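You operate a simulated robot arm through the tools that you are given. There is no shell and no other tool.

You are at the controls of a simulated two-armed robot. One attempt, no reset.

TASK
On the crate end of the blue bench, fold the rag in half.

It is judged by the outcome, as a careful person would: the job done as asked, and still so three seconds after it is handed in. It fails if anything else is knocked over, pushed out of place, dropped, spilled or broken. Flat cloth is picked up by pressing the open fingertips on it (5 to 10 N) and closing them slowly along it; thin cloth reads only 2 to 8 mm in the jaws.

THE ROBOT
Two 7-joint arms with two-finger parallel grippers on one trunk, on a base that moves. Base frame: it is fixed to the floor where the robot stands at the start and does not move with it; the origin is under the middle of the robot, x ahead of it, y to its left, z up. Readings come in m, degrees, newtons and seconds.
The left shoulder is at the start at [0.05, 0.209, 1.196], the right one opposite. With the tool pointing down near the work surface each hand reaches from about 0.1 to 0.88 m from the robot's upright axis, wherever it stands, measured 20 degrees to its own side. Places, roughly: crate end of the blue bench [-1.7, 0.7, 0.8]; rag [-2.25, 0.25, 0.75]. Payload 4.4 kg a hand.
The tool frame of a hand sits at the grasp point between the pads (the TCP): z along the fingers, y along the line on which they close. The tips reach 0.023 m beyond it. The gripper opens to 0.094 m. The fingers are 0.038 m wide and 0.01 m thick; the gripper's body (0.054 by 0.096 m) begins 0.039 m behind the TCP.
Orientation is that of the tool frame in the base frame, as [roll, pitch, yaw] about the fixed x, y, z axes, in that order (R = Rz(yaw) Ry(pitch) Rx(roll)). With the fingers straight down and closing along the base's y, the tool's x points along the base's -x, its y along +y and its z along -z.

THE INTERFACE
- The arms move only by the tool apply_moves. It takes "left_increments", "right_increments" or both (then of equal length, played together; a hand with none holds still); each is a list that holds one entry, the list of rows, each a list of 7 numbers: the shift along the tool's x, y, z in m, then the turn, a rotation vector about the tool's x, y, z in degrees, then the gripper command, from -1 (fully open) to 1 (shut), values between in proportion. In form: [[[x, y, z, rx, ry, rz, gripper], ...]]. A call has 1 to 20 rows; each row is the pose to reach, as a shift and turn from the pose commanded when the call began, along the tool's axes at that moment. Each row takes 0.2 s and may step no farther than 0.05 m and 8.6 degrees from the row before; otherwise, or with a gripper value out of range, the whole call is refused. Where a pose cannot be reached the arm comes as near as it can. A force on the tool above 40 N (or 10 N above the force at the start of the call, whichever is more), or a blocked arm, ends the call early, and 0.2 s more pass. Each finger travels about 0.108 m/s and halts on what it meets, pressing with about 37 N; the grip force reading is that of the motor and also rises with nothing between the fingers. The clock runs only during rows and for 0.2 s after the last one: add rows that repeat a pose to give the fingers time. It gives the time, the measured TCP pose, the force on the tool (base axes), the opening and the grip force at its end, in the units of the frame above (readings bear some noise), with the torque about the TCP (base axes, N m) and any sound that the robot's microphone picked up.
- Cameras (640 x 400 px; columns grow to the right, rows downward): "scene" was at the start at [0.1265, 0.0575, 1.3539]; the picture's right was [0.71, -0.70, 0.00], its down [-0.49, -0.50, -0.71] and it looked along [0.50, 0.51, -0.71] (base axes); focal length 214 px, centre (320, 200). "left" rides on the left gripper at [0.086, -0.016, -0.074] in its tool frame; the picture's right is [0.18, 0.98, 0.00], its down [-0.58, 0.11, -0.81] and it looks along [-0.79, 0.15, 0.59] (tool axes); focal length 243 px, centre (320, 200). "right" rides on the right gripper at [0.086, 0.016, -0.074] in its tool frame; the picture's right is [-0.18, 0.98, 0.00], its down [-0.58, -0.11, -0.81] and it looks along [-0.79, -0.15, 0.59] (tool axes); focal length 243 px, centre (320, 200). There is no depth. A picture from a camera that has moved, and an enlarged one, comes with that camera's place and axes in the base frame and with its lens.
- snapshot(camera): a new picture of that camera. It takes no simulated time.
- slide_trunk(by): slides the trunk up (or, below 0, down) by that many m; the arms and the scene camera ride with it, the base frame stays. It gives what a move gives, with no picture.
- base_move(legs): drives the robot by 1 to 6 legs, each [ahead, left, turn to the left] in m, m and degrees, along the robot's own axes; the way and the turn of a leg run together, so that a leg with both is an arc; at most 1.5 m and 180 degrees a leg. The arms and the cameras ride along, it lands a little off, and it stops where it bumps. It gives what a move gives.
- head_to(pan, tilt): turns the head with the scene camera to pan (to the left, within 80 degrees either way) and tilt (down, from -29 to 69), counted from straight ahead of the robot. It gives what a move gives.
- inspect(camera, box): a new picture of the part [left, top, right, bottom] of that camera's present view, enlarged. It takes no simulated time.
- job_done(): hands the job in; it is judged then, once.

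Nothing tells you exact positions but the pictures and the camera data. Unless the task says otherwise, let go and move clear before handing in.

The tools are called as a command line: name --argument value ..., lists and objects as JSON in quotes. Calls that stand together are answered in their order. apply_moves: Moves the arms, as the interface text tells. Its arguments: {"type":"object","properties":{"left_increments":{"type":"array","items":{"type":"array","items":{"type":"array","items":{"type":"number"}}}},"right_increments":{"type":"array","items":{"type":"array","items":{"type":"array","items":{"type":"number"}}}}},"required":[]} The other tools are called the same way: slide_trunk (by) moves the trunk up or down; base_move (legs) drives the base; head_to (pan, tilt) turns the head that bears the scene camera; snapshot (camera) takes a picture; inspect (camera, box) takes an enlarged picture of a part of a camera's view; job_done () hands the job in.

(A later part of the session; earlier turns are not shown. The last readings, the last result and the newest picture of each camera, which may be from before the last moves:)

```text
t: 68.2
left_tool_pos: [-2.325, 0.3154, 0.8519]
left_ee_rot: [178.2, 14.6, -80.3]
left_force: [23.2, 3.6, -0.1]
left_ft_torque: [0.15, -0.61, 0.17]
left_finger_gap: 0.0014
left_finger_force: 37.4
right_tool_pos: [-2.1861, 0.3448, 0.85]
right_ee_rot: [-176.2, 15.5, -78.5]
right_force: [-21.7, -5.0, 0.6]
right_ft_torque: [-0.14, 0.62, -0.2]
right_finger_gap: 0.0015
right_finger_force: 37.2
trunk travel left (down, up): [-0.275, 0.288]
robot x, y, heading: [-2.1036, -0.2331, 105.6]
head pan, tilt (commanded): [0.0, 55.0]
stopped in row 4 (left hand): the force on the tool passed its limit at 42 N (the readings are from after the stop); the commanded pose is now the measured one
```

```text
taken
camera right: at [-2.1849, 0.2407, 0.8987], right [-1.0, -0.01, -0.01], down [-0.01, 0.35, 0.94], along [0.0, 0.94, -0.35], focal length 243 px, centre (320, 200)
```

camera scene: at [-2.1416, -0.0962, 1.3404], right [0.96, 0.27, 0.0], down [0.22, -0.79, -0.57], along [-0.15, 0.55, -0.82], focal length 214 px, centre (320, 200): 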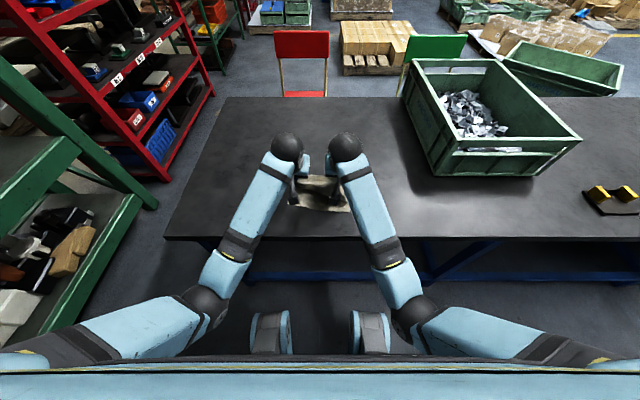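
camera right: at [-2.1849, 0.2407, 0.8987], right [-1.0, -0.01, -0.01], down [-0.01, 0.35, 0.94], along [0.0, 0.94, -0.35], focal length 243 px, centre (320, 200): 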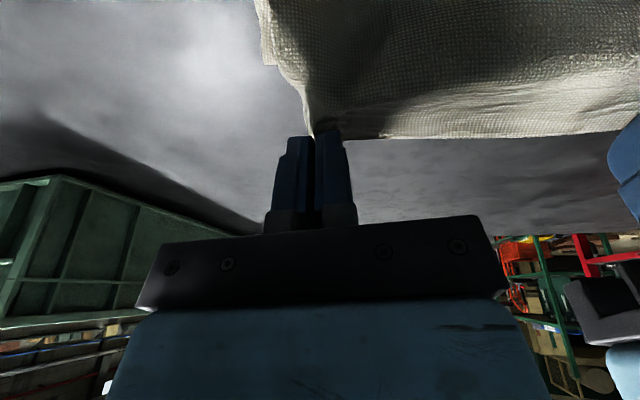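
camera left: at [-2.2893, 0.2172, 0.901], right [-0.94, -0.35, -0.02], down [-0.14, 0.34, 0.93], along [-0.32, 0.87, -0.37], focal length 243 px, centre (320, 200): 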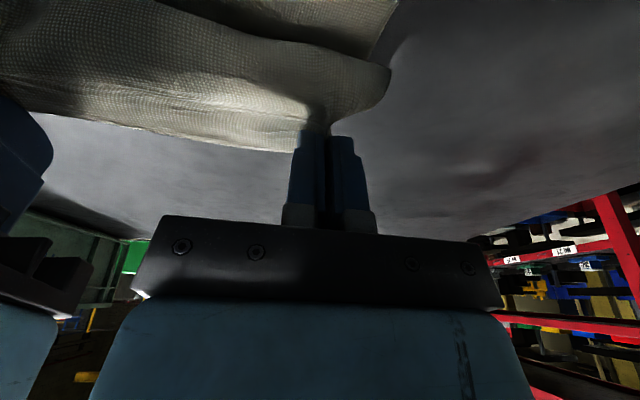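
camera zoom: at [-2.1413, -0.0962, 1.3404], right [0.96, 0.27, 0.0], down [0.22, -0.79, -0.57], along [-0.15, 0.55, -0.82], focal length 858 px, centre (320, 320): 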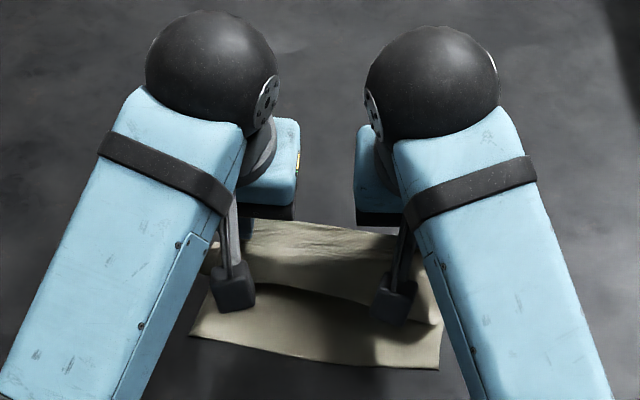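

The right hand has drifted about 1.5 cm outward, tightening the cloth again. I'll move only the right hand inward to slacken it, then hold and see whether it stays.

apply_moves --left_increments '[[[0, 0, 0, 0, 0, 0, 1], [0, 0, 0, 0, 0, 0, 1], [0, 0, 0, 0, 0, 0, 1], [0, 0, 0, 0, 0, 0, 1]]]' --right_increments '[[[0, 0.008, 0, 0, 0, 0, 1], [0, 0.016, 0, 0, 0, 0, 1], [0, 0.016, 0, 0, 0, 0, 1], [0, 0.016, 0, 0, 0, 0, 1]]]'

apply_moves --left_increments '[[[0, 0, 0, 0, 0, 0, 1], [0, 0, 0, 0, 0, 0, 1]]]' --right_increments '[[[0, 0, 0, 0, 0, 0, 1], [0, 0, 0, 0, 0, 0, 1]]]'

```text
t: 69.2
left_tool_pos: [-2.3281, 0.3152, 0.8522]
left_ee_rot: [178.0, 14.6, -80.1]
left_force: [25.1, 6.2, -2.5]
left_ft_torque: [0.17, -0.62, 0.19]
left_finger_gap: 0.0021
left_finger_force: 36.5
right_tool_pos: [-2.1891, 0.3468, 0.8432]
right_ee_rot: [-174.7, 15.5, -78.8]
right_force: [-24.4, -5.5, 1.8]
right_ft_torque: [-0.16, 0.74, -0.18]
right_finger_gap: 0.0017
right_finger_force: 37.0
trunk travel left (down, up): [-0.275, 0.288]
robot x, y, heading: [-2.1044, -0.227, 105.4]
head pan, tilt (commanded): [0.0, 55.0]
```

```text
t: 69.8
left_tool_pos: [-2.3274, 0.314, 0.8505]
left_ee_rot: [177.9, 14.6, -80.1]
left_force: [24.8, 5.8, -2.6]
left_ft_torque: [0.17, -0.63, 0.18]
left_finger_gap: 0.0016
left_finger_force: 37.7
right_tool_pos: [-2.1897, 0.3481, 0.8454]
right_ee_rot: [-174.8, 15.8, -78.7]
right_force: [-25.3, -5.1, 2.1]
right_ft_torque: [-0.2, 0.72, -0.18]
right_finger_gap: 0.0016
right_finger_force: 36.8
trunk travel left (down, up): [-0.275, 0.288]
robot x, y, heading: [-2.1074, -0.2334, 105.8]
head pan, tilt (commanded): [0.0, 55.0]
```

The right hand can't follow inward commands here, and the hand-to-hand forces are equal and opposite, so the cloth is being stretched because an elbow is pressing on the trunk. I'll move both hands forward and up a little to free the elbows, and later back the base up to carry the edge the rest of the way.

apply_moves --left_increments '[[[-0.005, 0, -0.0007, 0, 0, 0, 1], [-0.01, 0, -0.0014, 0, 0, 0, 1], [-0.015, 0, -0.002, 0, 0, 0, 1], [-0.02, 0, -0.0027, 0, 0, 0, 1], [-0.026, 0, -0.0034, 0, 0, 0, 1], [-0.032, 0, -0.004, 0, 0, 0, 1], [-0.032, 0, -0.004, 0, 0, 0, 1]]]' --right_increments '[[[-0.005, 0, -0.0007, 0, 0, 0, 1], [-0.01, 0, -0.0014, 0, 0, 0, 1], [-0.015, 0, -0.002, 0, 0, 0, 1], [-0.02, 0, -0.0027, 0, 0, 0, 1], [-0.026, 0, -0.0034, 0, 0, 0, 1], [-0.032, 0, -0.004, 0, 0, 0, 1], [-0.032, 0, -0.004, 0, 0, 0, 1]]]'

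inspect --camera "scene" --box '[240, 120, 400, 220]'

```text
t: 71.4
left_tool_pos: [-2.3321, 0.3453, 0.8626]
left_ee_rot: [177.9, 14.5, -80.1]
left_force: [31.6, 6.2, -2.3]
left_ft_torque: [0.24, -0.8, 0.22]
left_finger_gap: 0.0019
left_finger_force: 36.6
right_tool_pos: [-2.1942, 0.3781, 0.8557]
right_ee_rot: [-174.5, 15.8, -78.6]
right_force: [-31.5, -7.9, 1.8]
right_ft_torque: [-0.25, 0.87, -0.2]
right_finger_gap: 0.0015
right_finger_force: 36.6
trunk travel left (down, up): [-0.275, 0.288]
robot x, y, heading: [-2.1085, -0.2297, 105.8]
head pan, tilt (commanded): [0.0, 55.0]
```

```text
4.00 times, centred on (320, 170) of scene
camera zoom: at [-2.1415, -0.0963, 1.3404], right [0.96, 0.27, 0.0], down [0.22, -0.79, -0.57], along [-0.15, 0.55, -0.82], focal length 858 px, centre (320, 320)
```

zoom: 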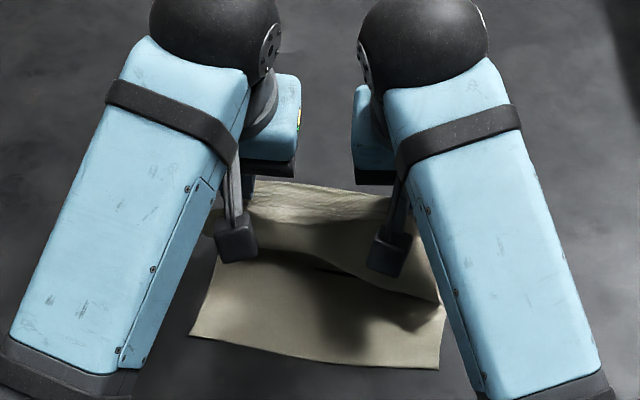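

The hands follow forward commands well but the right arm cannot come further inward in its present posture. The left hand can, so I'll move the left hand 13 mm toward the right to slacken the cloth, and recentre later with the base.

apply_moves --left_increments '[[[0, -0.008, 0, 0, 0, 0, 1], [0, -0.013, 0, 0, 0, 0, 1], [0, -0.013, 0, 0, 0, 0, 1], [0, -0.013, 0, 0, 0, 0, 1]]]'

inspect --camera "scene" --box '[240, 120, 400, 220]'

snapshot --camera "left"

snapshot --camera "right"

```text
t: 72.4
left_tool_pos: [-2.3208, 0.3469, 0.8631]
left_ee_rot: [177.9, 14.5, -80.0]
left_force: [2.7, 0.1, 0.2]
left_ft_torque: [-0.01, -0.02, -0.01]
left_finger_gap: 0.0016
left_finger_force: 37.3
right_tool_pos: [-2.1928, 0.3789, 0.8567]
right_ee_rot: [-174.6, 15.8, -78.9]
right_force: [-1.4, -0.4, 0.0]
right_ft_torque: [-0.03, 0.09, 0.01]
right_finger_gap: 0.0013
right_finger_force: 37.3
trunk travel left (down, up): [-0.275, 0.288]
robot x, y, heading: [-2.1058, -0.2323, 105.5]
head pan, tilt (commanded): [0.0, 55.0]
```

```text
4.00 times, centred on (320, 170) of scene
camera zoom: at [-2.1416, -0.0962, 1.3404], right [0.96, 0.27, 0.0], down [0.22, -0.79, -0.57], along [-0.15, 0.55, -0.82], focal length 858 px, centre (320, 320)
```

zoom: 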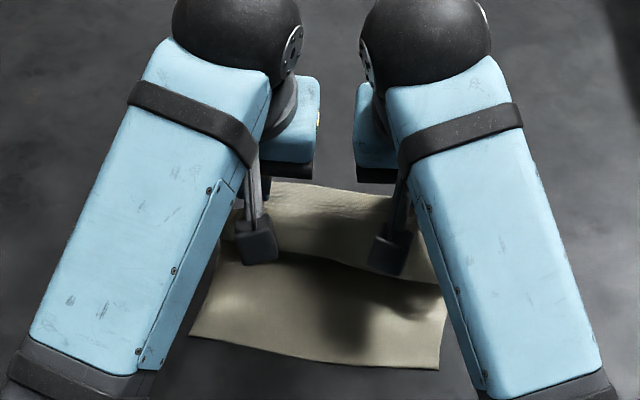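

```text
taken
camera left: at [-2.2841, 0.2495, 0.912], right [-0.94, -0.35, -0.01], down [-0.14, 0.34, 0.93], along [-0.33, 0.87, -0.37], focal length 243 px, centre (320, 200)
```

left: 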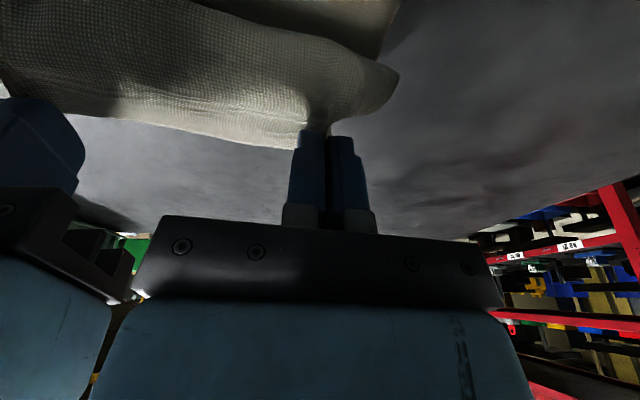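

```text
taken
camera right: at [-2.1949, 0.2751, 0.9049], right [-1.0, 0.01, -0.04], down [-0.03, 0.34, 0.94], along [0.02, 0.94, -0.34], focal length 243 px, centre (320, 200)
```

right: 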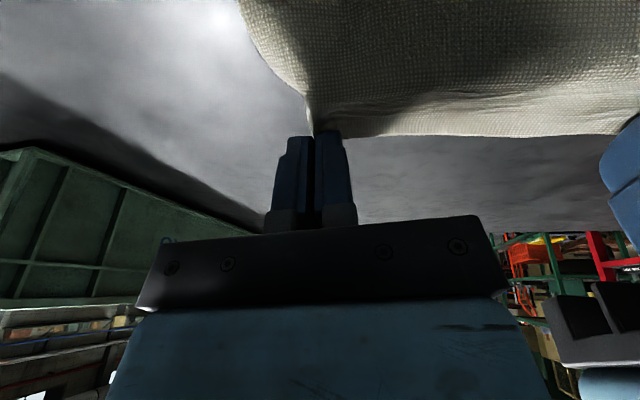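

The cloth is slack again and both hands hold it; the lower half has shifted slightly (near edge now from (-2.346, 0.246) to (-2.147, 0.268)). The right hand is about 18 mm farther forward than the left, so I'll even that out before backing the base.

apply_moves --left_increments '[[[-0.003, 0, 0.0008, 0, 0, 0, 1], [-0.006, 0, 0.0016, 0, 0, 0, 1], [-0.0087, 0, 0.0023, 0, 0, 0, 1], [-0.0087, 0, 0.0023, 0, 0, 0, 1], [-0.0087, 0, 0.0023, 0, 0, 0, 1]]]' --right_increments '[[[0.0035, 0, -0.0009, 0, 0, 0, 1], [0.007, 0, -0.0018, 0, 0, 0, 1], [0.0105, 0, -0.0027, 0, 0, 0, 1], [0.0135, 0, -0.0036, 0, 0, 0, 1], [0.0135, 0, -0.0036, 0, 0, 0, 1]]]'

inspect --camera "scene" --box '[240, 120, 400, 220]'

```text
t: 73.8
left_tool_pos: [-2.321, 0.3551, 0.8634]
left_ee_rot: [178.0, 14.6, -80.2]
left_force: [7.2, 1.2, 1.6]
left_ft_torque: [0.03, -0.22, 0.06]
left_finger_gap: 0.0016
left_finger_force: 36.5
right_tool_pos: [-2.1862, 0.3795, 0.8719]
right_ee_rot: [-173.9, 17.6, -79.0]
right_force: [-7.7, -1.5, -0.4]
right_ft_torque: [0.02, 0.23, -0.06]
right_finger_gap: 0.0016
right_finger_force: 37.3
trunk travel left (down, up): [-0.275, 0.288]
robot x, y, heading: [-2.1081, -0.2283, 105.6]
head pan, tilt (commanded): [0.0, 55.0]
stopped in row 5 (right hand): the arm was blocked; the commanded pose is now the measured one
```

```text
4.00 times, centred on (320, 170) of scene
camera zoom: at [-2.1414, -0.0961, 1.3404], right [0.96, 0.27, 0.0], down [0.22, -0.79, -0.57], along [-0.15, 0.55, -0.82], focal length 858 px, centre (320, 320)
```

zoom: 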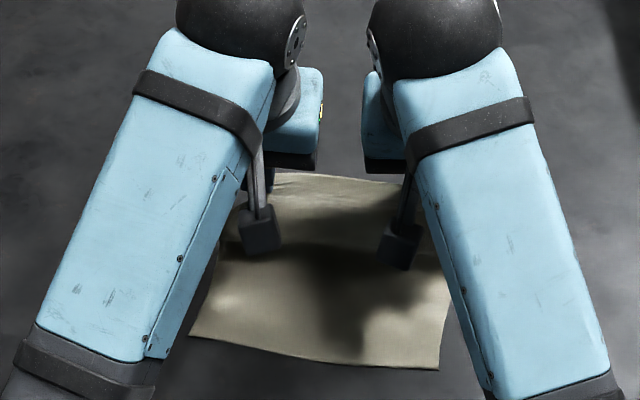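

The right arm is blocked only when pulled closer to my body (its forearm likely meets its own wrist camera). So I'll keep the arms in their present posture, nudge the left hand forward to even out, and carry the edge back with the base and trunk instead.

apply_moves --left_increments '[[[-0.005, -0.003, 0.0013, 0, 0, 0, 1], [-0.01, -0.006, 0.0025, 0, 0, 0, 1], [-0.015, -0.008, 0.0038, 0, 0, 0, 1], [-0.0195, -0.008, 0.005, 0, 0, 0, 1], [-0.0195, -0.008, 0.005, 0, 0, 0, 1]]]' --right_increments '[[[-0.002, 0, 0.0006, 0, 0, 0, 1], [-0.004, 0, 0.0012, 0, 0, 0, 1], [-0.005, 0, 0.0015, 0, 0, 0, 1], [-0.005, 0, 0.0015, 0, 0, 0, 1], [-0.005, 0, 0.0015, 0, 0, 0, 1]]]'

inspect --camera "scene" --box '[240, 120, 400, 220]'

snapshot --camera "left"

snapshot --camera "right"

```text
t: 75.0
left_tool_pos: [-2.3173, 0.3768, 0.8628]
left_ee_rot: [177.9, 14.6, -80.1]
left_force: [4.4, 0.2, -0.4]
left_ft_torque: [0.02, -0.1, 0.06]
left_finger_gap: 0.0014
left_finger_force: 36.8
right_tool_pos: [-2.1827, 0.3854, 0.8698]
right_ee_rot: [-173.5, 17.6, -79.1]
right_force: [-4.5, 0.7, -0.8]
right_ft_torque: [-0.02, 0.12, -0.07]
right_finger_gap: 0.0015
right_finger_force: 37.2
trunk travel left (down, up): [-0.275, 0.288]
robot x, y, heading: [-2.1071, -0.2307, 105.5]
head pan, tilt (commanded): [0.0, 55.0]
```

```text
4.00 times, centred on (320, 170) of scene
camera zoom: at [-2.1416, -0.0962, 1.3404], right [0.96, 0.27, 0.0], down [0.22, -0.79, -0.57], along [-0.15, 0.55, -0.82], focal length 858 px, centre (320, 320)
```

zoom: 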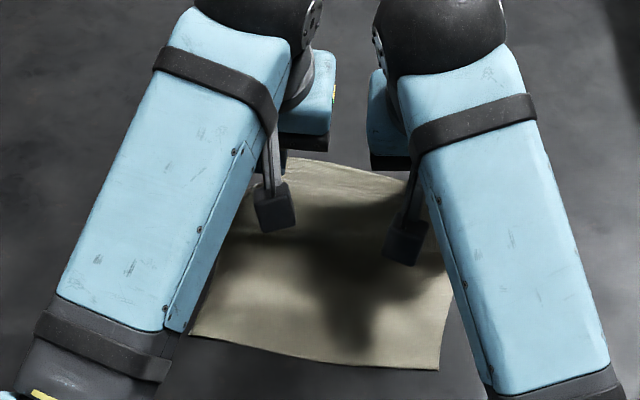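

```text
taken
camera left: at [-2.2809, 0.2791, 0.9121], right [-0.94, -0.35, -0.01], down [-0.14, 0.34, 0.93], along [-0.32, 0.87, -0.37], focal length 243 px, centre (320, 200)
```

left: 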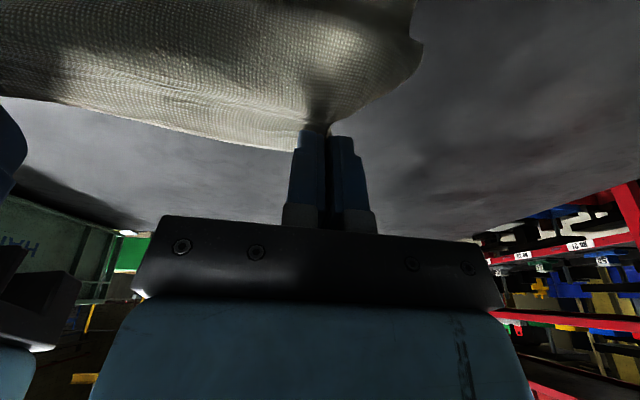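

```text
taken
camera right: at [-2.1868, 0.2791, 0.9134], right [-1.0, 0.02, -0.05], down [-0.04, 0.31, 0.95], along [0.03, 0.95, -0.3], focal length 243 px, centre (320, 200)
```

right: 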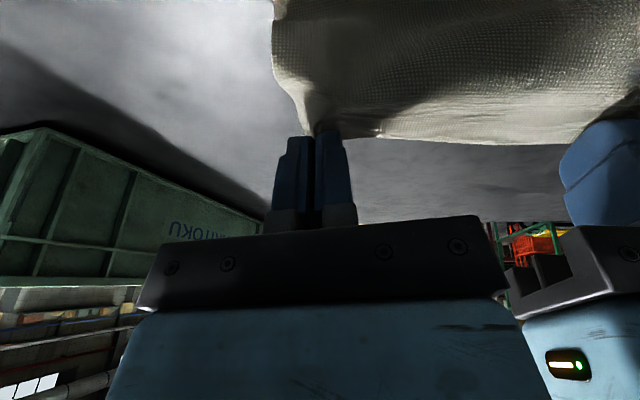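

Both hands are now even and the cloth is slack. I'll back the base about 6 cm (with a small left shift to recentre) to carry the edge toward me.

base_move --legs '[[-0.058, 0.0168, 0]]'

inspect --camera "scene" --box '[240, 80, 400, 180]'

snapshot --camera "left"

snapshot --camera "right"

```text
t: 75.9
left_tool_pos: [-2.3176, 0.3188, 0.8637]
left_ee_rot: [178.0, 14.7, -80.2]
left_force: [3.8, 0.1, -0.1]
left_ft_torque: [-0.01, -0.13, 0.01]
left_finger_gap: 0.0016
left_finger_force: 37.2
right_tool_pos: [-2.1857, 0.327, 0.8722]
right_ee_rot: [-173.6, 17.8, -79.0]
right_force: [-3.5, 0.5, -0.1]
right_ft_torque: [0.0, 0.11, -0.03]
right_finger_gap: 0.0015
right_finger_force: 37.0
trunk travel left (down, up): [-0.275, 0.288]
robot x, y, heading: [-2.1038, -0.2912, 106.1]
head pan, tilt (commanded): [0.0, 55.0]
```

```text
4.00 times, centred on (320, 130) of scene
camera zoom: at [-2.1424, -0.1557, 1.3406], right [0.96, 0.27, 0.0], down [0.22, -0.79, -0.57], along [-0.15, 0.55, -0.82], focal length 858 px, centre (320, 480)
```

zoom: 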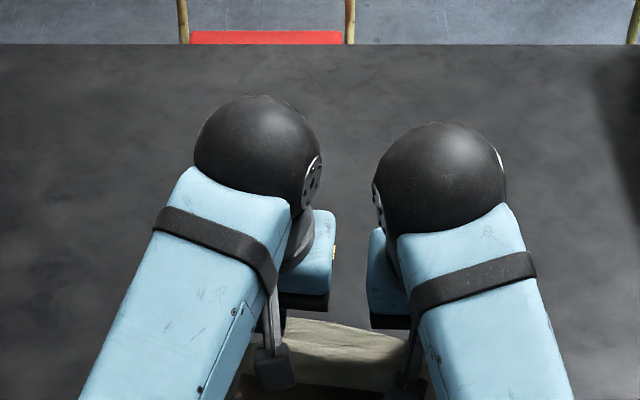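

```text
taken
camera left: at [-2.2817, 0.2201, 0.9126], right [-0.94, -0.35, -0.01], down [-0.14, 0.34, 0.93], along [-0.32, 0.87, -0.37], focal length 243 px, centre (320, 200)
```

left: 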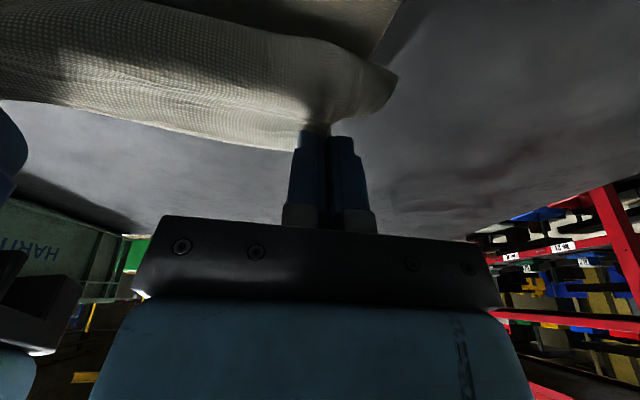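

```text
taken
camera right: at [-2.1879, 0.2205, 0.9149], right [-1.0, 0.02, -0.05], down [-0.04, 0.3, 0.95], along [0.03, 0.95, -0.3], focal length 243 px, centre (320, 200)
```

right: 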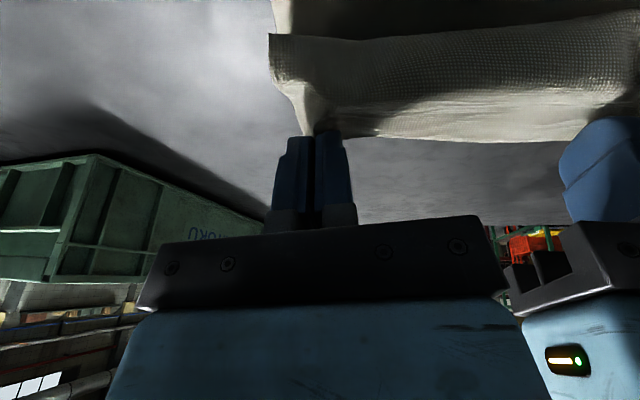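

The base move carried the cloth smoothly. I'll check where the lower layer's near edge sits now.

inspect --camera "scene" --box '[240, 130, 400, 230]'

```text
4.00 times, centred on (320, 180) of scene
camera zoom: at [-2.1424, -0.1557, 1.3406], right [0.96, 0.27, 0.0], down [0.22, -0.79, -0.57], along [-0.15, 0.55, -0.82], focal length 858 px, centre (320, 280)
```

zoom: 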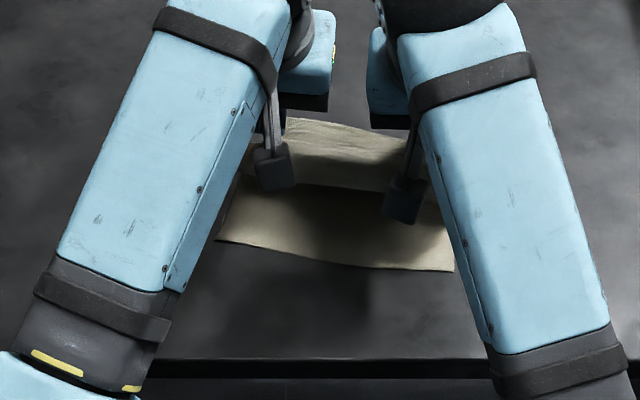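

The near edge stayed put at (-2.346, 0.245)–(-2.148, 0.267). I'll continue in small alternating steps: base back 3 cm, trunk down 3 cm, base back 2 cm, then look.

base_move --legs '[[-0.0296, 0.0048, 0]]'

slide_trunk --by -0.03

base_move --legs '[[-0.0198, 0.0032, 0]]'

inspect --camera "scene" --box '[240, 120, 400, 220]'

snapshot --camera "left"

snapshot --camera "right"

```text
t: 76.8
left_tool_pos: [-2.3138, 0.2882, 0.8645]
left_ee_rot: [178.0, 14.7, -80.1]
left_force: [4.0, 0.5, 0.3]
left_ft_torque: [0.03, -0.14, 0.01]
left_finger_gap: 0.0019
left_finger_force: 37.2
right_tool_pos: [-2.1801, 0.2971, 0.8716]
right_ee_rot: [-173.6, 17.9, -79.1]
right_force: [-4.5, -0.6, -0.8]
right_ft_torque: [0.0, 0.14, 0.0]
right_finger_gap: 0.0014
right_finger_force: 36.7
trunk travel left (down, up): [-0.275, 0.288]
robot x, y, heading: [-2.1028, -0.3221, 105.7]
head pan, tilt (commanded): [0.0, 55.0]
```

```text
t: 77.5
left_tool_pos: [-2.3139, 0.29, 0.8331]
left_ee_rot: [178.0, 14.6, -80.2]
left_force: [4.9, 0.5, 1.1]
left_ft_torque: [-0.01, -0.07, 0.04]
left_finger_gap: 0.002
left_finger_force: 36.9
right_tool_pos: [-2.1799, 0.298, 0.8429]
right_ee_rot: [-173.4, 17.7, -79.1]
right_force: [-2.7, -1.3, 0.5]
right_ft_torque: [-0.03, 0.13, -0.02]
right_finger_gap: 0.0017
right_finger_force: 37.0
trunk travel left (down, up): [-0.245, 0.318]
robot x, y, heading: [-2.1042, -0.3211, 105.8]
head pan, tilt (commanded): [0.0, 55.0]
```

```text
t: 78.3
left_tool_pos: [-2.3121, 0.2692, 0.8336]
left_ee_rot: [177.9, 14.6, -80.2]
left_force: [4.5, 0.4, 1.0]
left_ft_torque: [0.02, -0.13, 0.01]
left_finger_gap: 0.0017
left_finger_force: 37.3
right_tool_pos: [-2.1767, 0.2762, 0.8421]
right_ee_rot: [-173.4, 17.8, -79.1]
right_force: [-4.1, -1.0, -0.3]
right_ft_torque: [0.0, 0.15, 0.01]
right_finger_gap: 0.0014
right_finger_force: 36.3
trunk travel left (down, up): [-0.245, 0.318]
robot x, y, heading: [-2.1006, -0.3393, 105.6]
head pan, tilt (commanded): [0.0, 55.0]
```

```text
4.00 times, centred on (320, 170) of scene
camera zoom: at [-2.1368, -0.2049, 1.3105], right [0.96, 0.27, 0.0], down [0.22, -0.79, -0.57], along [-0.15, 0.55, -0.82], focal length 858 px, centre (320, 320)
```

zoom: 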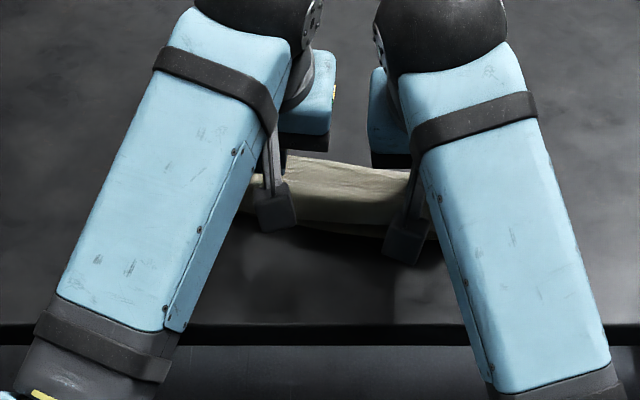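

```text
taken
camera left: at [-2.2759, 0.1708, 0.8826], right [-0.94, -0.35, -0.01], down [-0.14, 0.34, 0.93], along [-0.32, 0.87, -0.37], focal length 243 px, centre (320, 200)
```

left: 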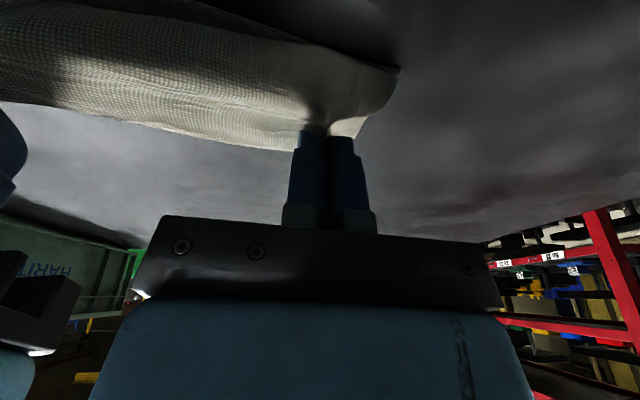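

```text
taken
camera right: at [-2.1817, 0.1718, 0.8849], right [-1.0, 0.02, -0.05], down [-0.04, 0.3, 0.95], along [0.04, 0.95, -0.3], focal length 243 px, centre (320, 200)
```

right: 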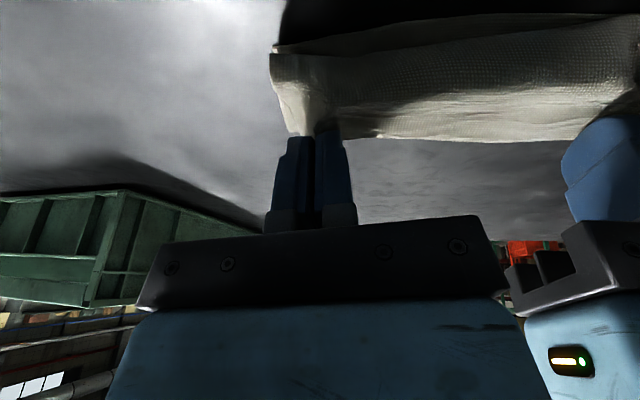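

The edge is now nearly above the near edge with the cloth lip bulging over it. Let me look closer from both wrist cameras.

inspect --camera "left" --box '[160, 0, 480, 200]'

inspect --camera "right" --box '[240, 0, 560, 200]'

inspect --camera "scene" --box '[290, 145, 370, 195]'

```text
2.00 times, centred on (320, 100) of left
camera zoom: at [-2.2759, 0.1708, 0.8826], right [-0.94, -0.35, -0.01], down [-0.14, 0.34, 0.93], along [-0.32, 0.87, -0.37], focal length 485 px, centre (320, 400)
```

zoom: 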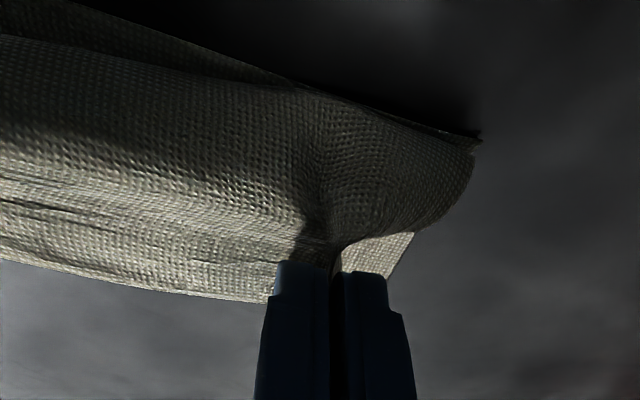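

```text
2.00 times, centred on (400, 100) of right
camera zoom: at [-2.1817, 0.1718, 0.8849], right [-1.0, 0.02, -0.05], down [-0.04, 0.3, 0.95], along [0.04, 0.95, -0.3], focal length 485 px, centre (160, 400)
```

zoom: 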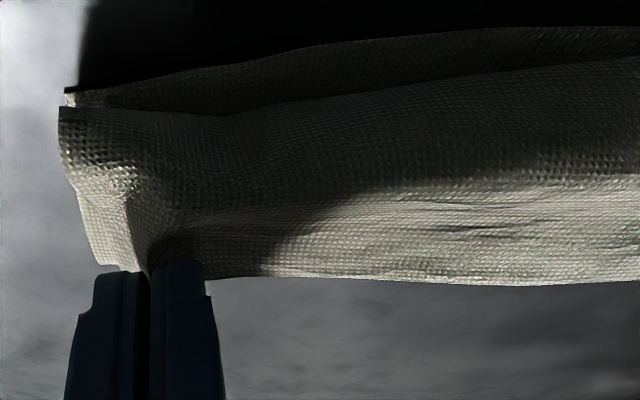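

```text
8.00 times, centred on (330, 170) of scene
camera zoom: at [-2.1368, -0.2049, 1.3105], right [0.96, 0.27, 0.0], down [0.22, -0.79, -0.57], along [-0.15, 0.55, -0.82], focal length 1716 px, centre (240, 440)
```

zoom: 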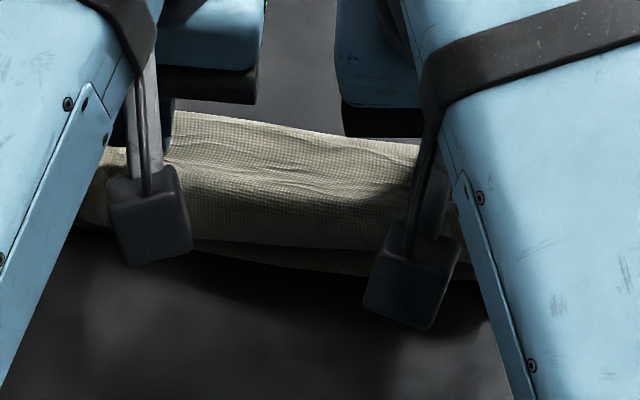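

From the wrist views the upper layer curls in an S: the held edge faces forward, so releasing now could leave a small reversed hem. I'll tilt the hands forward in small steps, letting the fingertips swing out and bringing them back with the base and trunk, so the arms stay clear of the body.

apply_moves --left_increments '[[[-0.0092, 0, -0.0009, 0.2, -2.8, 0, 1], [-0.0184, 0, -0.0018, 0.4, -5.7, 0, 1], [-0.0276, 0, -0.0027, 0.5, -8.5, 0, 1], [-0.0276, 0, -0.0027, 0.5, -8.5, 0, 1]]]' --right_increments '[[[-0.0092, 0, -0.0004, -0.5, -2.5, 0, 1], [-0.0184, 0, -0.0008, -1.0, -5, 0, 1], [-0.0277, 0, -0.0012, -1.6, -7.5, 0, 1], [-0.0277, 0, -0.0012, -1.6, -7.5, 0, 1]]]'

base_move --legs '[[-0.0289, 0.0027, 0]]'

slide_trunk --by -0.011

inspect --camera "scene" --box '[240, 100, 400, 200]'

snapshot --camera "right"

```text
t: 79.3
left_tool_pos: [-2.3165, 0.2949, 0.8437]
left_ee_rot: [178.4, 23.1, -80.5]
left_force: [2.6, 0.3, -0.2]
left_ft_torque: [0.01, -0.07, 0.01]
left_finger_gap: 0.0019
left_finger_force: 36.4
right_tool_pos: [-2.1824, 0.3033, 0.8498]
right_ee_rot: [-174.8, 25.4, -78.3]
right_force: [-2.3, -1.1, -0.4]
right_ft_torque: [-0.04, 0.07, -0.02]
right_finger_gap: 0.0015
right_finger_force: 36.9
trunk travel left (down, up): [-0.245, 0.318]
robot x, y, heading: [-2.102, -0.3355, 105.5]
head pan, tilt (commanded): [0.0, 55.0]
```

```text
t: 80.1
left_tool_pos: [-2.3103, 0.2657, 0.8437]
left_ee_rot: [178.4, 23.2, -80.5]
left_force: [2.9, -0.2, 0.9]
left_ft_torque: [0.0, -0.1, 0.02]
left_finger_gap: 0.0014
left_finger_force: 37.0
right_tool_pos: [-2.1772, 0.275, 0.8518]
right_ee_rot: [-174.8, 25.3, -78.3]
right_force: [-3.1, 0.0, 1.0]
right_ft_torque: [-0.04, 0.1, 0.0]
right_finger_gap: 0.0016
right_finger_force: 37.3
trunk travel left (down, up): [-0.245, 0.318]
robot x, y, heading: [-2.0961, -0.3624, 105.9]
head pan, tilt (commanded): [0.0, 55.0]
```

```text
t: 80.7
left_tool_pos: [-2.3108, 0.2655, 0.8316]
left_ee_rot: [178.4, 23.0, -80.6]
left_force: [2.1, 1.0, 0.1]
left_ft_torque: [-0.02, -0.06, 0.03]
left_finger_gap: 0.0018
left_finger_force: 37.0
right_tool_pos: [-2.1791, 0.2751, 0.8405]
right_ee_rot: [-174.8, 25.1, -78.3]
right_force: [-3.0, -0.8, -0.4]
right_ft_torque: [-0.05, 0.08, -0.01]
right_finger_gap: 0.0013
right_finger_force: 37.1
trunk travel left (down, up): [-0.234, 0.329]
robot x, y, heading: [-2.0975, -0.3666, 105.6]
head pan, tilt (commanded): [0.0, 55.0]
```

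```text
4.00 times, centred on (320, 150) of scene
camera zoom: at [-2.1315, -0.2329, 1.2994], right [0.96, 0.27, 0.0], down [0.22, -0.79, -0.57], along [-0.15, 0.55, -0.82], focal length 858 px, centre (320, 400)
```

zoom: 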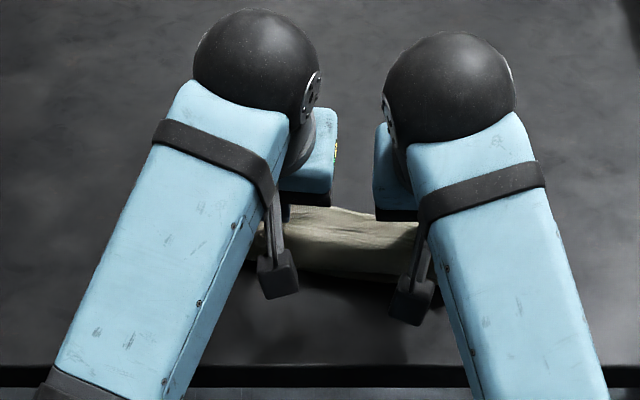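

```text
taken
camera right: at [-2.1771, 0.1646, 0.8698], right [-1.0, 0.0, 0.0], down [0.0, 0.18, 0.98], along [0.0, 0.98, -0.18], focal length 243 px, centre (320, 200)
```

right: 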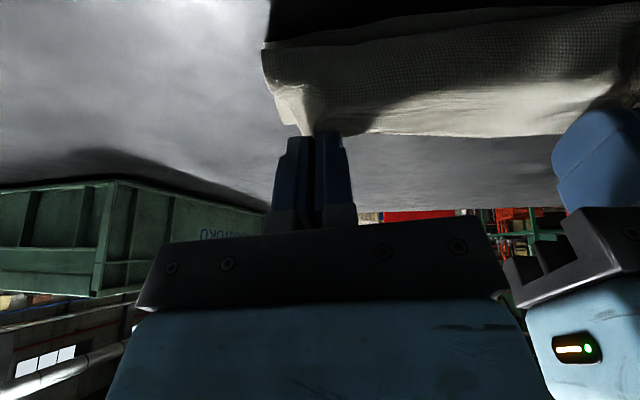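

This works cleanly with only about 3 N between the hands. I'll do two more such tilt steps.

apply_moves --left_increments '[[[-0.0092, 0, -0.0008, 0.2, -2.8, 0, 1], [-0.0184, 0, -0.0016, 0.4, -5.7, 0, 1], [-0.0276, 0, -0.0024, 0.5, -8.5, 0, 1], [-0.0276, 0, -0.0024, 0.5, -8.5, 0, 1]]]' --right_increments '[[[-0.0092, 0, -0.0005, -0.5, -2.5, 0, 1], [-0.0184, 0, -0.001, -1.0, -5, 0, 1], [-0.0277, 0, -0.0014, -1.6, -7.5, 0, 1], [-0.0277, 0, -0.0014, -1.6, -7.5, 0, 1]]]'

base_move --legs '[[-0.0272, 0.0026, 0]]'

slide_trunk --by -0.0145

apply_moves --left_increments '[[[-0.0093, 0, -0.0008, 0.2, -2.8, 0, 1], [-0.0186, 0, -0.0016, 0.4, -5.7, 0, 1], [-0.0278, 0, -0.0023, 0.5, -8.5, 0, 1], [-0.0278, 0, -0.0023, 0.5, -8.5, 0, 1]]]' --right_increments '[[[-0.0093, 0, -0.0006, -0.5, -2.5, 0, 1], [-0.0186, 0, -0.0012, -1.0, -5, 0, 1], [-0.0278, 0, -0.0017, -1.6, -7.5, 0, 1], [-0.0278, 0, -0.0017, -1.6, -7.5, 0, 1]]]'

base_move --legs '[[-0.0249, 0.0024, 0]]'

slide_trunk --by -0.0184

inspect --camera "scene" --box '[240, 90, 400, 190]'

snapshot --camera "right"

snapshot --camera "left"

```text
t: 81.7
left_tool_pos: [-2.3154, 0.289, 0.8445]
left_ee_rot: [178.8, 31.6, -80.7]
left_force: [1.4, 0.2, 0.0]
left_ft_torque: [-0.02, -0.06, 0.0]
left_finger_gap: 0.0017
left_finger_force: 37.3
right_tool_pos: [-2.1825, 0.2982, 0.8522]
right_ee_rot: [-176.0, 32.7, -77.6]
right_force: [-1.5, -0.4, 0.0]
right_ft_torque: [-0.01, 0.02, 0.03]
right_finger_gap: 0.0017
right_finger_force: 37.7
trunk travel left (down, up): [-0.234, 0.329]
robot x, y, heading: [-2.0955, -0.3635, 105.4]
head pan, tilt (commanded): [0.0, 55.0]
```

```text
t: 82.5
left_tool_pos: [-2.3111, 0.2626, 0.8458]
left_ee_rot: [178.8, 31.7, -80.7]
left_force: [1.7, -0.7, 0.2]
left_ft_torque: [-0.02, -0.05, -0.01]
left_finger_gap: 0.0018
left_finger_force: 37.5
right_tool_pos: [-2.1778, 0.2692, 0.8527]
right_ee_rot: [-176.1, 32.8, -77.7]
right_force: [-2.1, -0.5, 0.0]
right_ft_torque: [-0.02, 0.06, 0.05]
right_finger_gap: 0.0015
right_finger_force: 37.3
trunk travel left (down, up): [-0.234, 0.329]
robot x, y, heading: [-2.0911, -0.3976, 105.6]
head pan, tilt (commanded): [0.0, 55.0]
```

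```text
t: 83.2
left_tool_pos: [-2.3111, 0.2633, 0.8314]
left_ee_rot: [178.8, 31.7, -80.7]
left_force: [1.9, 0.0, 0.2]
left_ft_torque: [-0.01, -0.06, 0.01]
left_finger_gap: 0.0015
left_finger_force: 36.6
right_tool_pos: [-2.1778, 0.27, 0.838]
right_ee_rot: [-176.0, 32.7, -77.6]
right_force: [-1.7, -0.5, -0.1]
right_ft_torque: [0.03, 0.02, 0.03]
right_finger_gap: 0.0014
right_finger_force: 37.4
trunk travel left (down, up): [-0.219, 0.344]
robot x, y, heading: [-2.0918, -0.3961, 105.6]
head pan, tilt (commanded): [0.0, 55.0]
```

```text
t: 84.2
left_tool_pos: [-2.3133, 0.2848, 0.8469]
left_ee_rot: [179.2, 40.2, -80.9]
left_force: [-0.4, 0.1, -0.4]
left_ft_torque: [-0.05, 0.04, 0.0]
left_finger_gap: 0.002
left_finger_force: 36.3
right_tool_pos: [-2.1831, 0.2925, 0.8558]
right_ee_rot: [-177.3, 40.2, -77.1]
right_force: [-0.7, -0.3, 0.4]
right_ft_torque: [0.01, 0.02, 0.01]
right_finger_gap: 0.0013
right_finger_force: 36.8
trunk travel left (down, up): [-0.219, 0.344]
robot x, y, heading: [-2.0936, -0.3938, 105.7]
head pan, tilt (commanded): [0.0, 55.0]
```

```text
t: 85.0
left_tool_pos: [-2.3089, 0.2583, 0.8474]
left_ee_rot: [179.3, 40.2, -80.8]
left_force: [0.2, 0.4, 0.4]
left_ft_torque: [0.0, -0.03, 0.01]
left_finger_gap: 0.0019
left_finger_force: 36.8
right_tool_pos: [-2.1777, 0.2673, 0.8551]
right_ee_rot: [-177.3, 40.1, -77.1]
right_force: [-0.7, 0.1, 0.1]
right_ft_torque: [0.0, 0.0, -0.02]
right_finger_gap: 0.0014
right_finger_force: 36.8
trunk travel left (down, up): [-0.219, 0.344]
robot x, y, heading: [-2.0882, -0.4168, 105.8]
head pan, tilt (commanded): [0.0, 55.0]
```

```text
t: 85.6
left_tool_pos: [-2.3098, 0.2598, 0.8287]
left_ee_rot: [179.2, 40.0, -80.9]
left_force: [0.3, 0.5, 0.2]
left_ft_torque: [0.03, -0.03, 0.01]
left_finger_gap: 0.0018
left_finger_force: 36.5
right_tool_pos: [-2.1793, 0.268, 0.8368]
right_ee_rot: [-177.4, 40.1, -77.1]
right_force: [0.0, -0.3, 0.8]
right_ft_torque: [0.0, 0.0, -0.01]
right_finger_gap: 0.0014
right_finger_force: 37.0
trunk travel left (down, up): [-0.201, 0.362]
robot x, y, heading: [-2.0885, -0.4201, 105.6]
head pan, tilt (commanded): [0.0, 55.0]
```

```text
4.00 times, centred on (320, 140) of scene
camera zoom: at [-2.1223, -0.2844, 1.2665], right [0.96, 0.27, 0.0], down [0.22, -0.79, -0.57], along [-0.15, 0.55, -0.82], focal length 858 px, centre (320, 440)
```

zoom: 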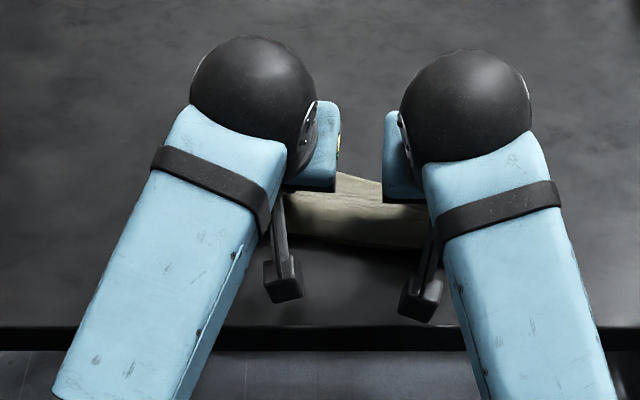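

```text
taken
camera right: at [-2.1713, 0.1542, 0.8385], right [-0.99, -0.05, 0.08], down [0.09, -0.06, 0.99], along [-0.05, 1.0, 0.07], focal length 243 px, centre (320, 200)
```

right: 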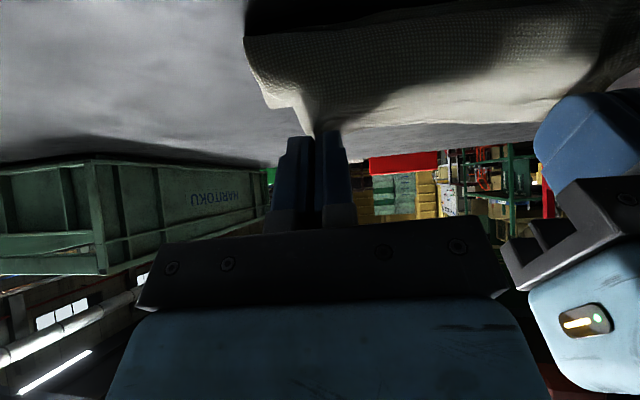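

```text
taken
camera left: at [-2.2738, 0.1503, 0.8296], right [-0.95, -0.3, -0.11], down [-0.08, -0.09, 0.99], along [-0.31, 0.95, 0.06], focal length 243 px, centre (320, 200)
```

left: 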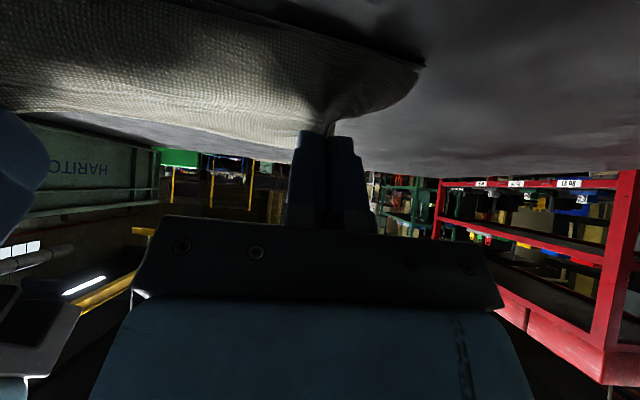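

Both hands are now at 40° tilt with essentially no force between them, and the tips are still right above the near edge. One more tilt step to about 48°, and I level the right hand (it is 8 mm higher).

apply_moves --left_increments '[[[-0.0093, 0, -0.0007, 0.2, -2.7, 0, 1], [-0.0186, 0, -0.0014, 0.4, -5.4, 0, 1], [-0.0279, 0, -0.002, 0.5, -8, 0, 1], [-0.0279, 0, -0.002, 0.5, -8, 0, 1]]]' --right_increments '[[[-0.0076, 0, 0.0014, -0.5, -2.7, 0, 1], [-0.0152, 0, 0.0028, -1.0, -5.4, 0, 1], [-0.0228, 0, 0.0041, -1.6, -8, 0, 1], [-0.0228, 0, 0.0041, -1.6, -8, 0, 1]]]'

base_move --legs '[[-0.0222, 0.0021, 0]]'

slide_trunk --by -0.022

inspect --camera "scene" --box '[270, 110, 370, 180]'

inspect --camera "right" --box '[200, 0, 640, 275]'

inspect --camera "left" --box '[0, 0, 520, 325]'

```text
t: 86.6
left_tool_pos: [-2.3124, 0.2791, 0.8475]
left_ee_rot: [179.6, 48.1, -81.0]
left_force: [0.5, 0.5, 0.6]
left_ft_torque: [-0.01, 0.01, 0.01]
left_finger_gap: 0.0019
left_finger_force: 37.0
right_tool_pos: [-2.1834, 0.2875, 0.8478]
right_ee_rot: [-178.7, 48.2, -76.7]
right_force: [-0.7, -1.3, -0.9]
right_ft_torque: [0.02, 0.02, 0.0]
right_finger_gap: 0.0016
right_finger_force: 36.9
trunk travel left (down, up): [-0.201, 0.362]
robot x, y, heading: [-2.0885, -0.4171, 105.7]
head pan, tilt (commanded): [0.0, 55.0]
```

```text
t: 87.4
left_tool_pos: [-2.3083, 0.2572, 0.8489]
left_ee_rot: [179.6, 48.2, -80.9]
left_force: [1.0, -0.6, 0.4]
left_ft_torque: [0.01, -0.03, 0.02]
left_finger_gap: 0.0016
left_finger_force: 37.3
right_tool_pos: [-2.1793, 0.2648, 0.8483]
right_ee_rot: [-178.7, 48.2, -76.7]
right_force: [-0.4, -0.2, 0.5]
right_ft_torque: [0.0, -0.02, 0.01]
right_finger_gap: 0.0016
right_finger_force: 37.1
trunk travel left (down, up): [-0.201, 0.362]
robot x, y, heading: [-2.0789, -0.4389, 105.7]
head pan, tilt (commanded): [0.0, 55.0]
```

```text
t: 88.1
left_tool_pos: [-2.3084, 0.2575, 0.8254]
left_ee_rot: [179.6, 48.1, -81.0]
left_force: [1.7, -0.4, 0.2]
left_ft_torque: [-0.01, -0.01, 0.0]
left_finger_gap: 0.0016
left_finger_force: 37.2
right_tool_pos: [-2.1782, 0.2656, 0.8253]
right_ee_rot: [-178.6, 48.2, -76.8]
right_force: [-0.5, 0.2, -0.4]
right_ft_torque: [0.0, 0.02, -0.01]
right_finger_gap: 0.0014
right_finger_force: 37.6
trunk travel left (down, up): [-0.179, 0.384]
robot x, y, heading: [-2.0839, -0.4405, 105.6]
head pan, tilt (commanded): [0.0, 55.0]
```

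```text
5.71 times, centred on (320, 145) of scene
camera zoom: at [-2.1182, -0.3067, 1.2445], right [0.96, 0.27, 0.0], down [0.22, -0.79, -0.57], along [-0.15, 0.55, -0.82], focal length 1226 px, centre (320, 514)
```

zoom: 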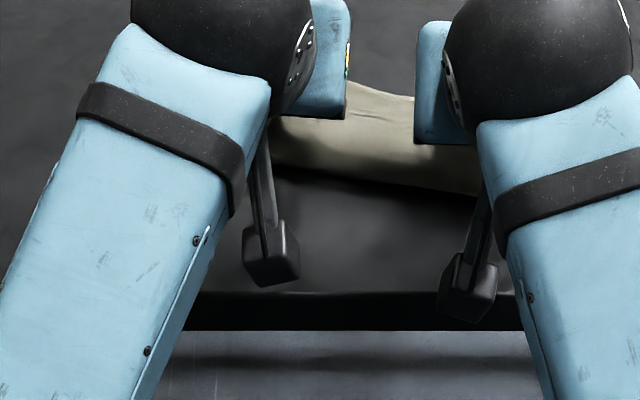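

```text
1.45 times, centred on (420, 138) of right
camera zoom: at [-2.1691, 0.1527, 0.8126], right [-0.99, -0.09, 0.12], down [0.14, -0.19, 0.97], along [-0.06, 0.98, 0.2], focal length 353 px, centre (174, 291)
```

zoom: 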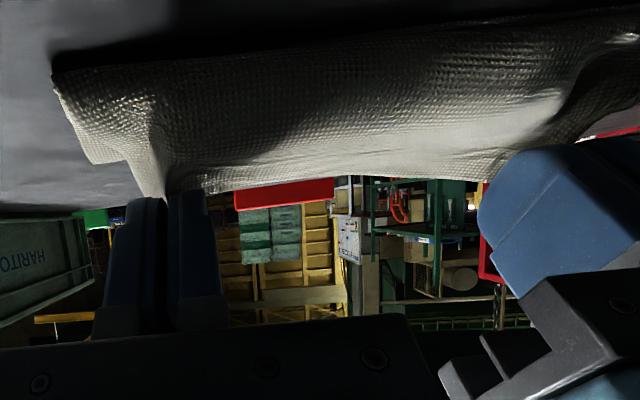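

```text
1.23 times, centred on (260, 162) of left
camera zoom: at [-2.2739, 0.1479, 0.8107], right [-0.95, -0.28, -0.13], down [-0.07, -0.23, 0.97], along [-0.3, 0.93, 0.2], focal length 299 px, centre (394, 246)
```

zoom: 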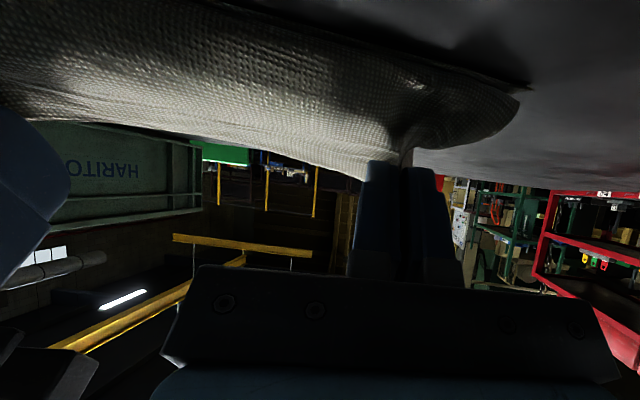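

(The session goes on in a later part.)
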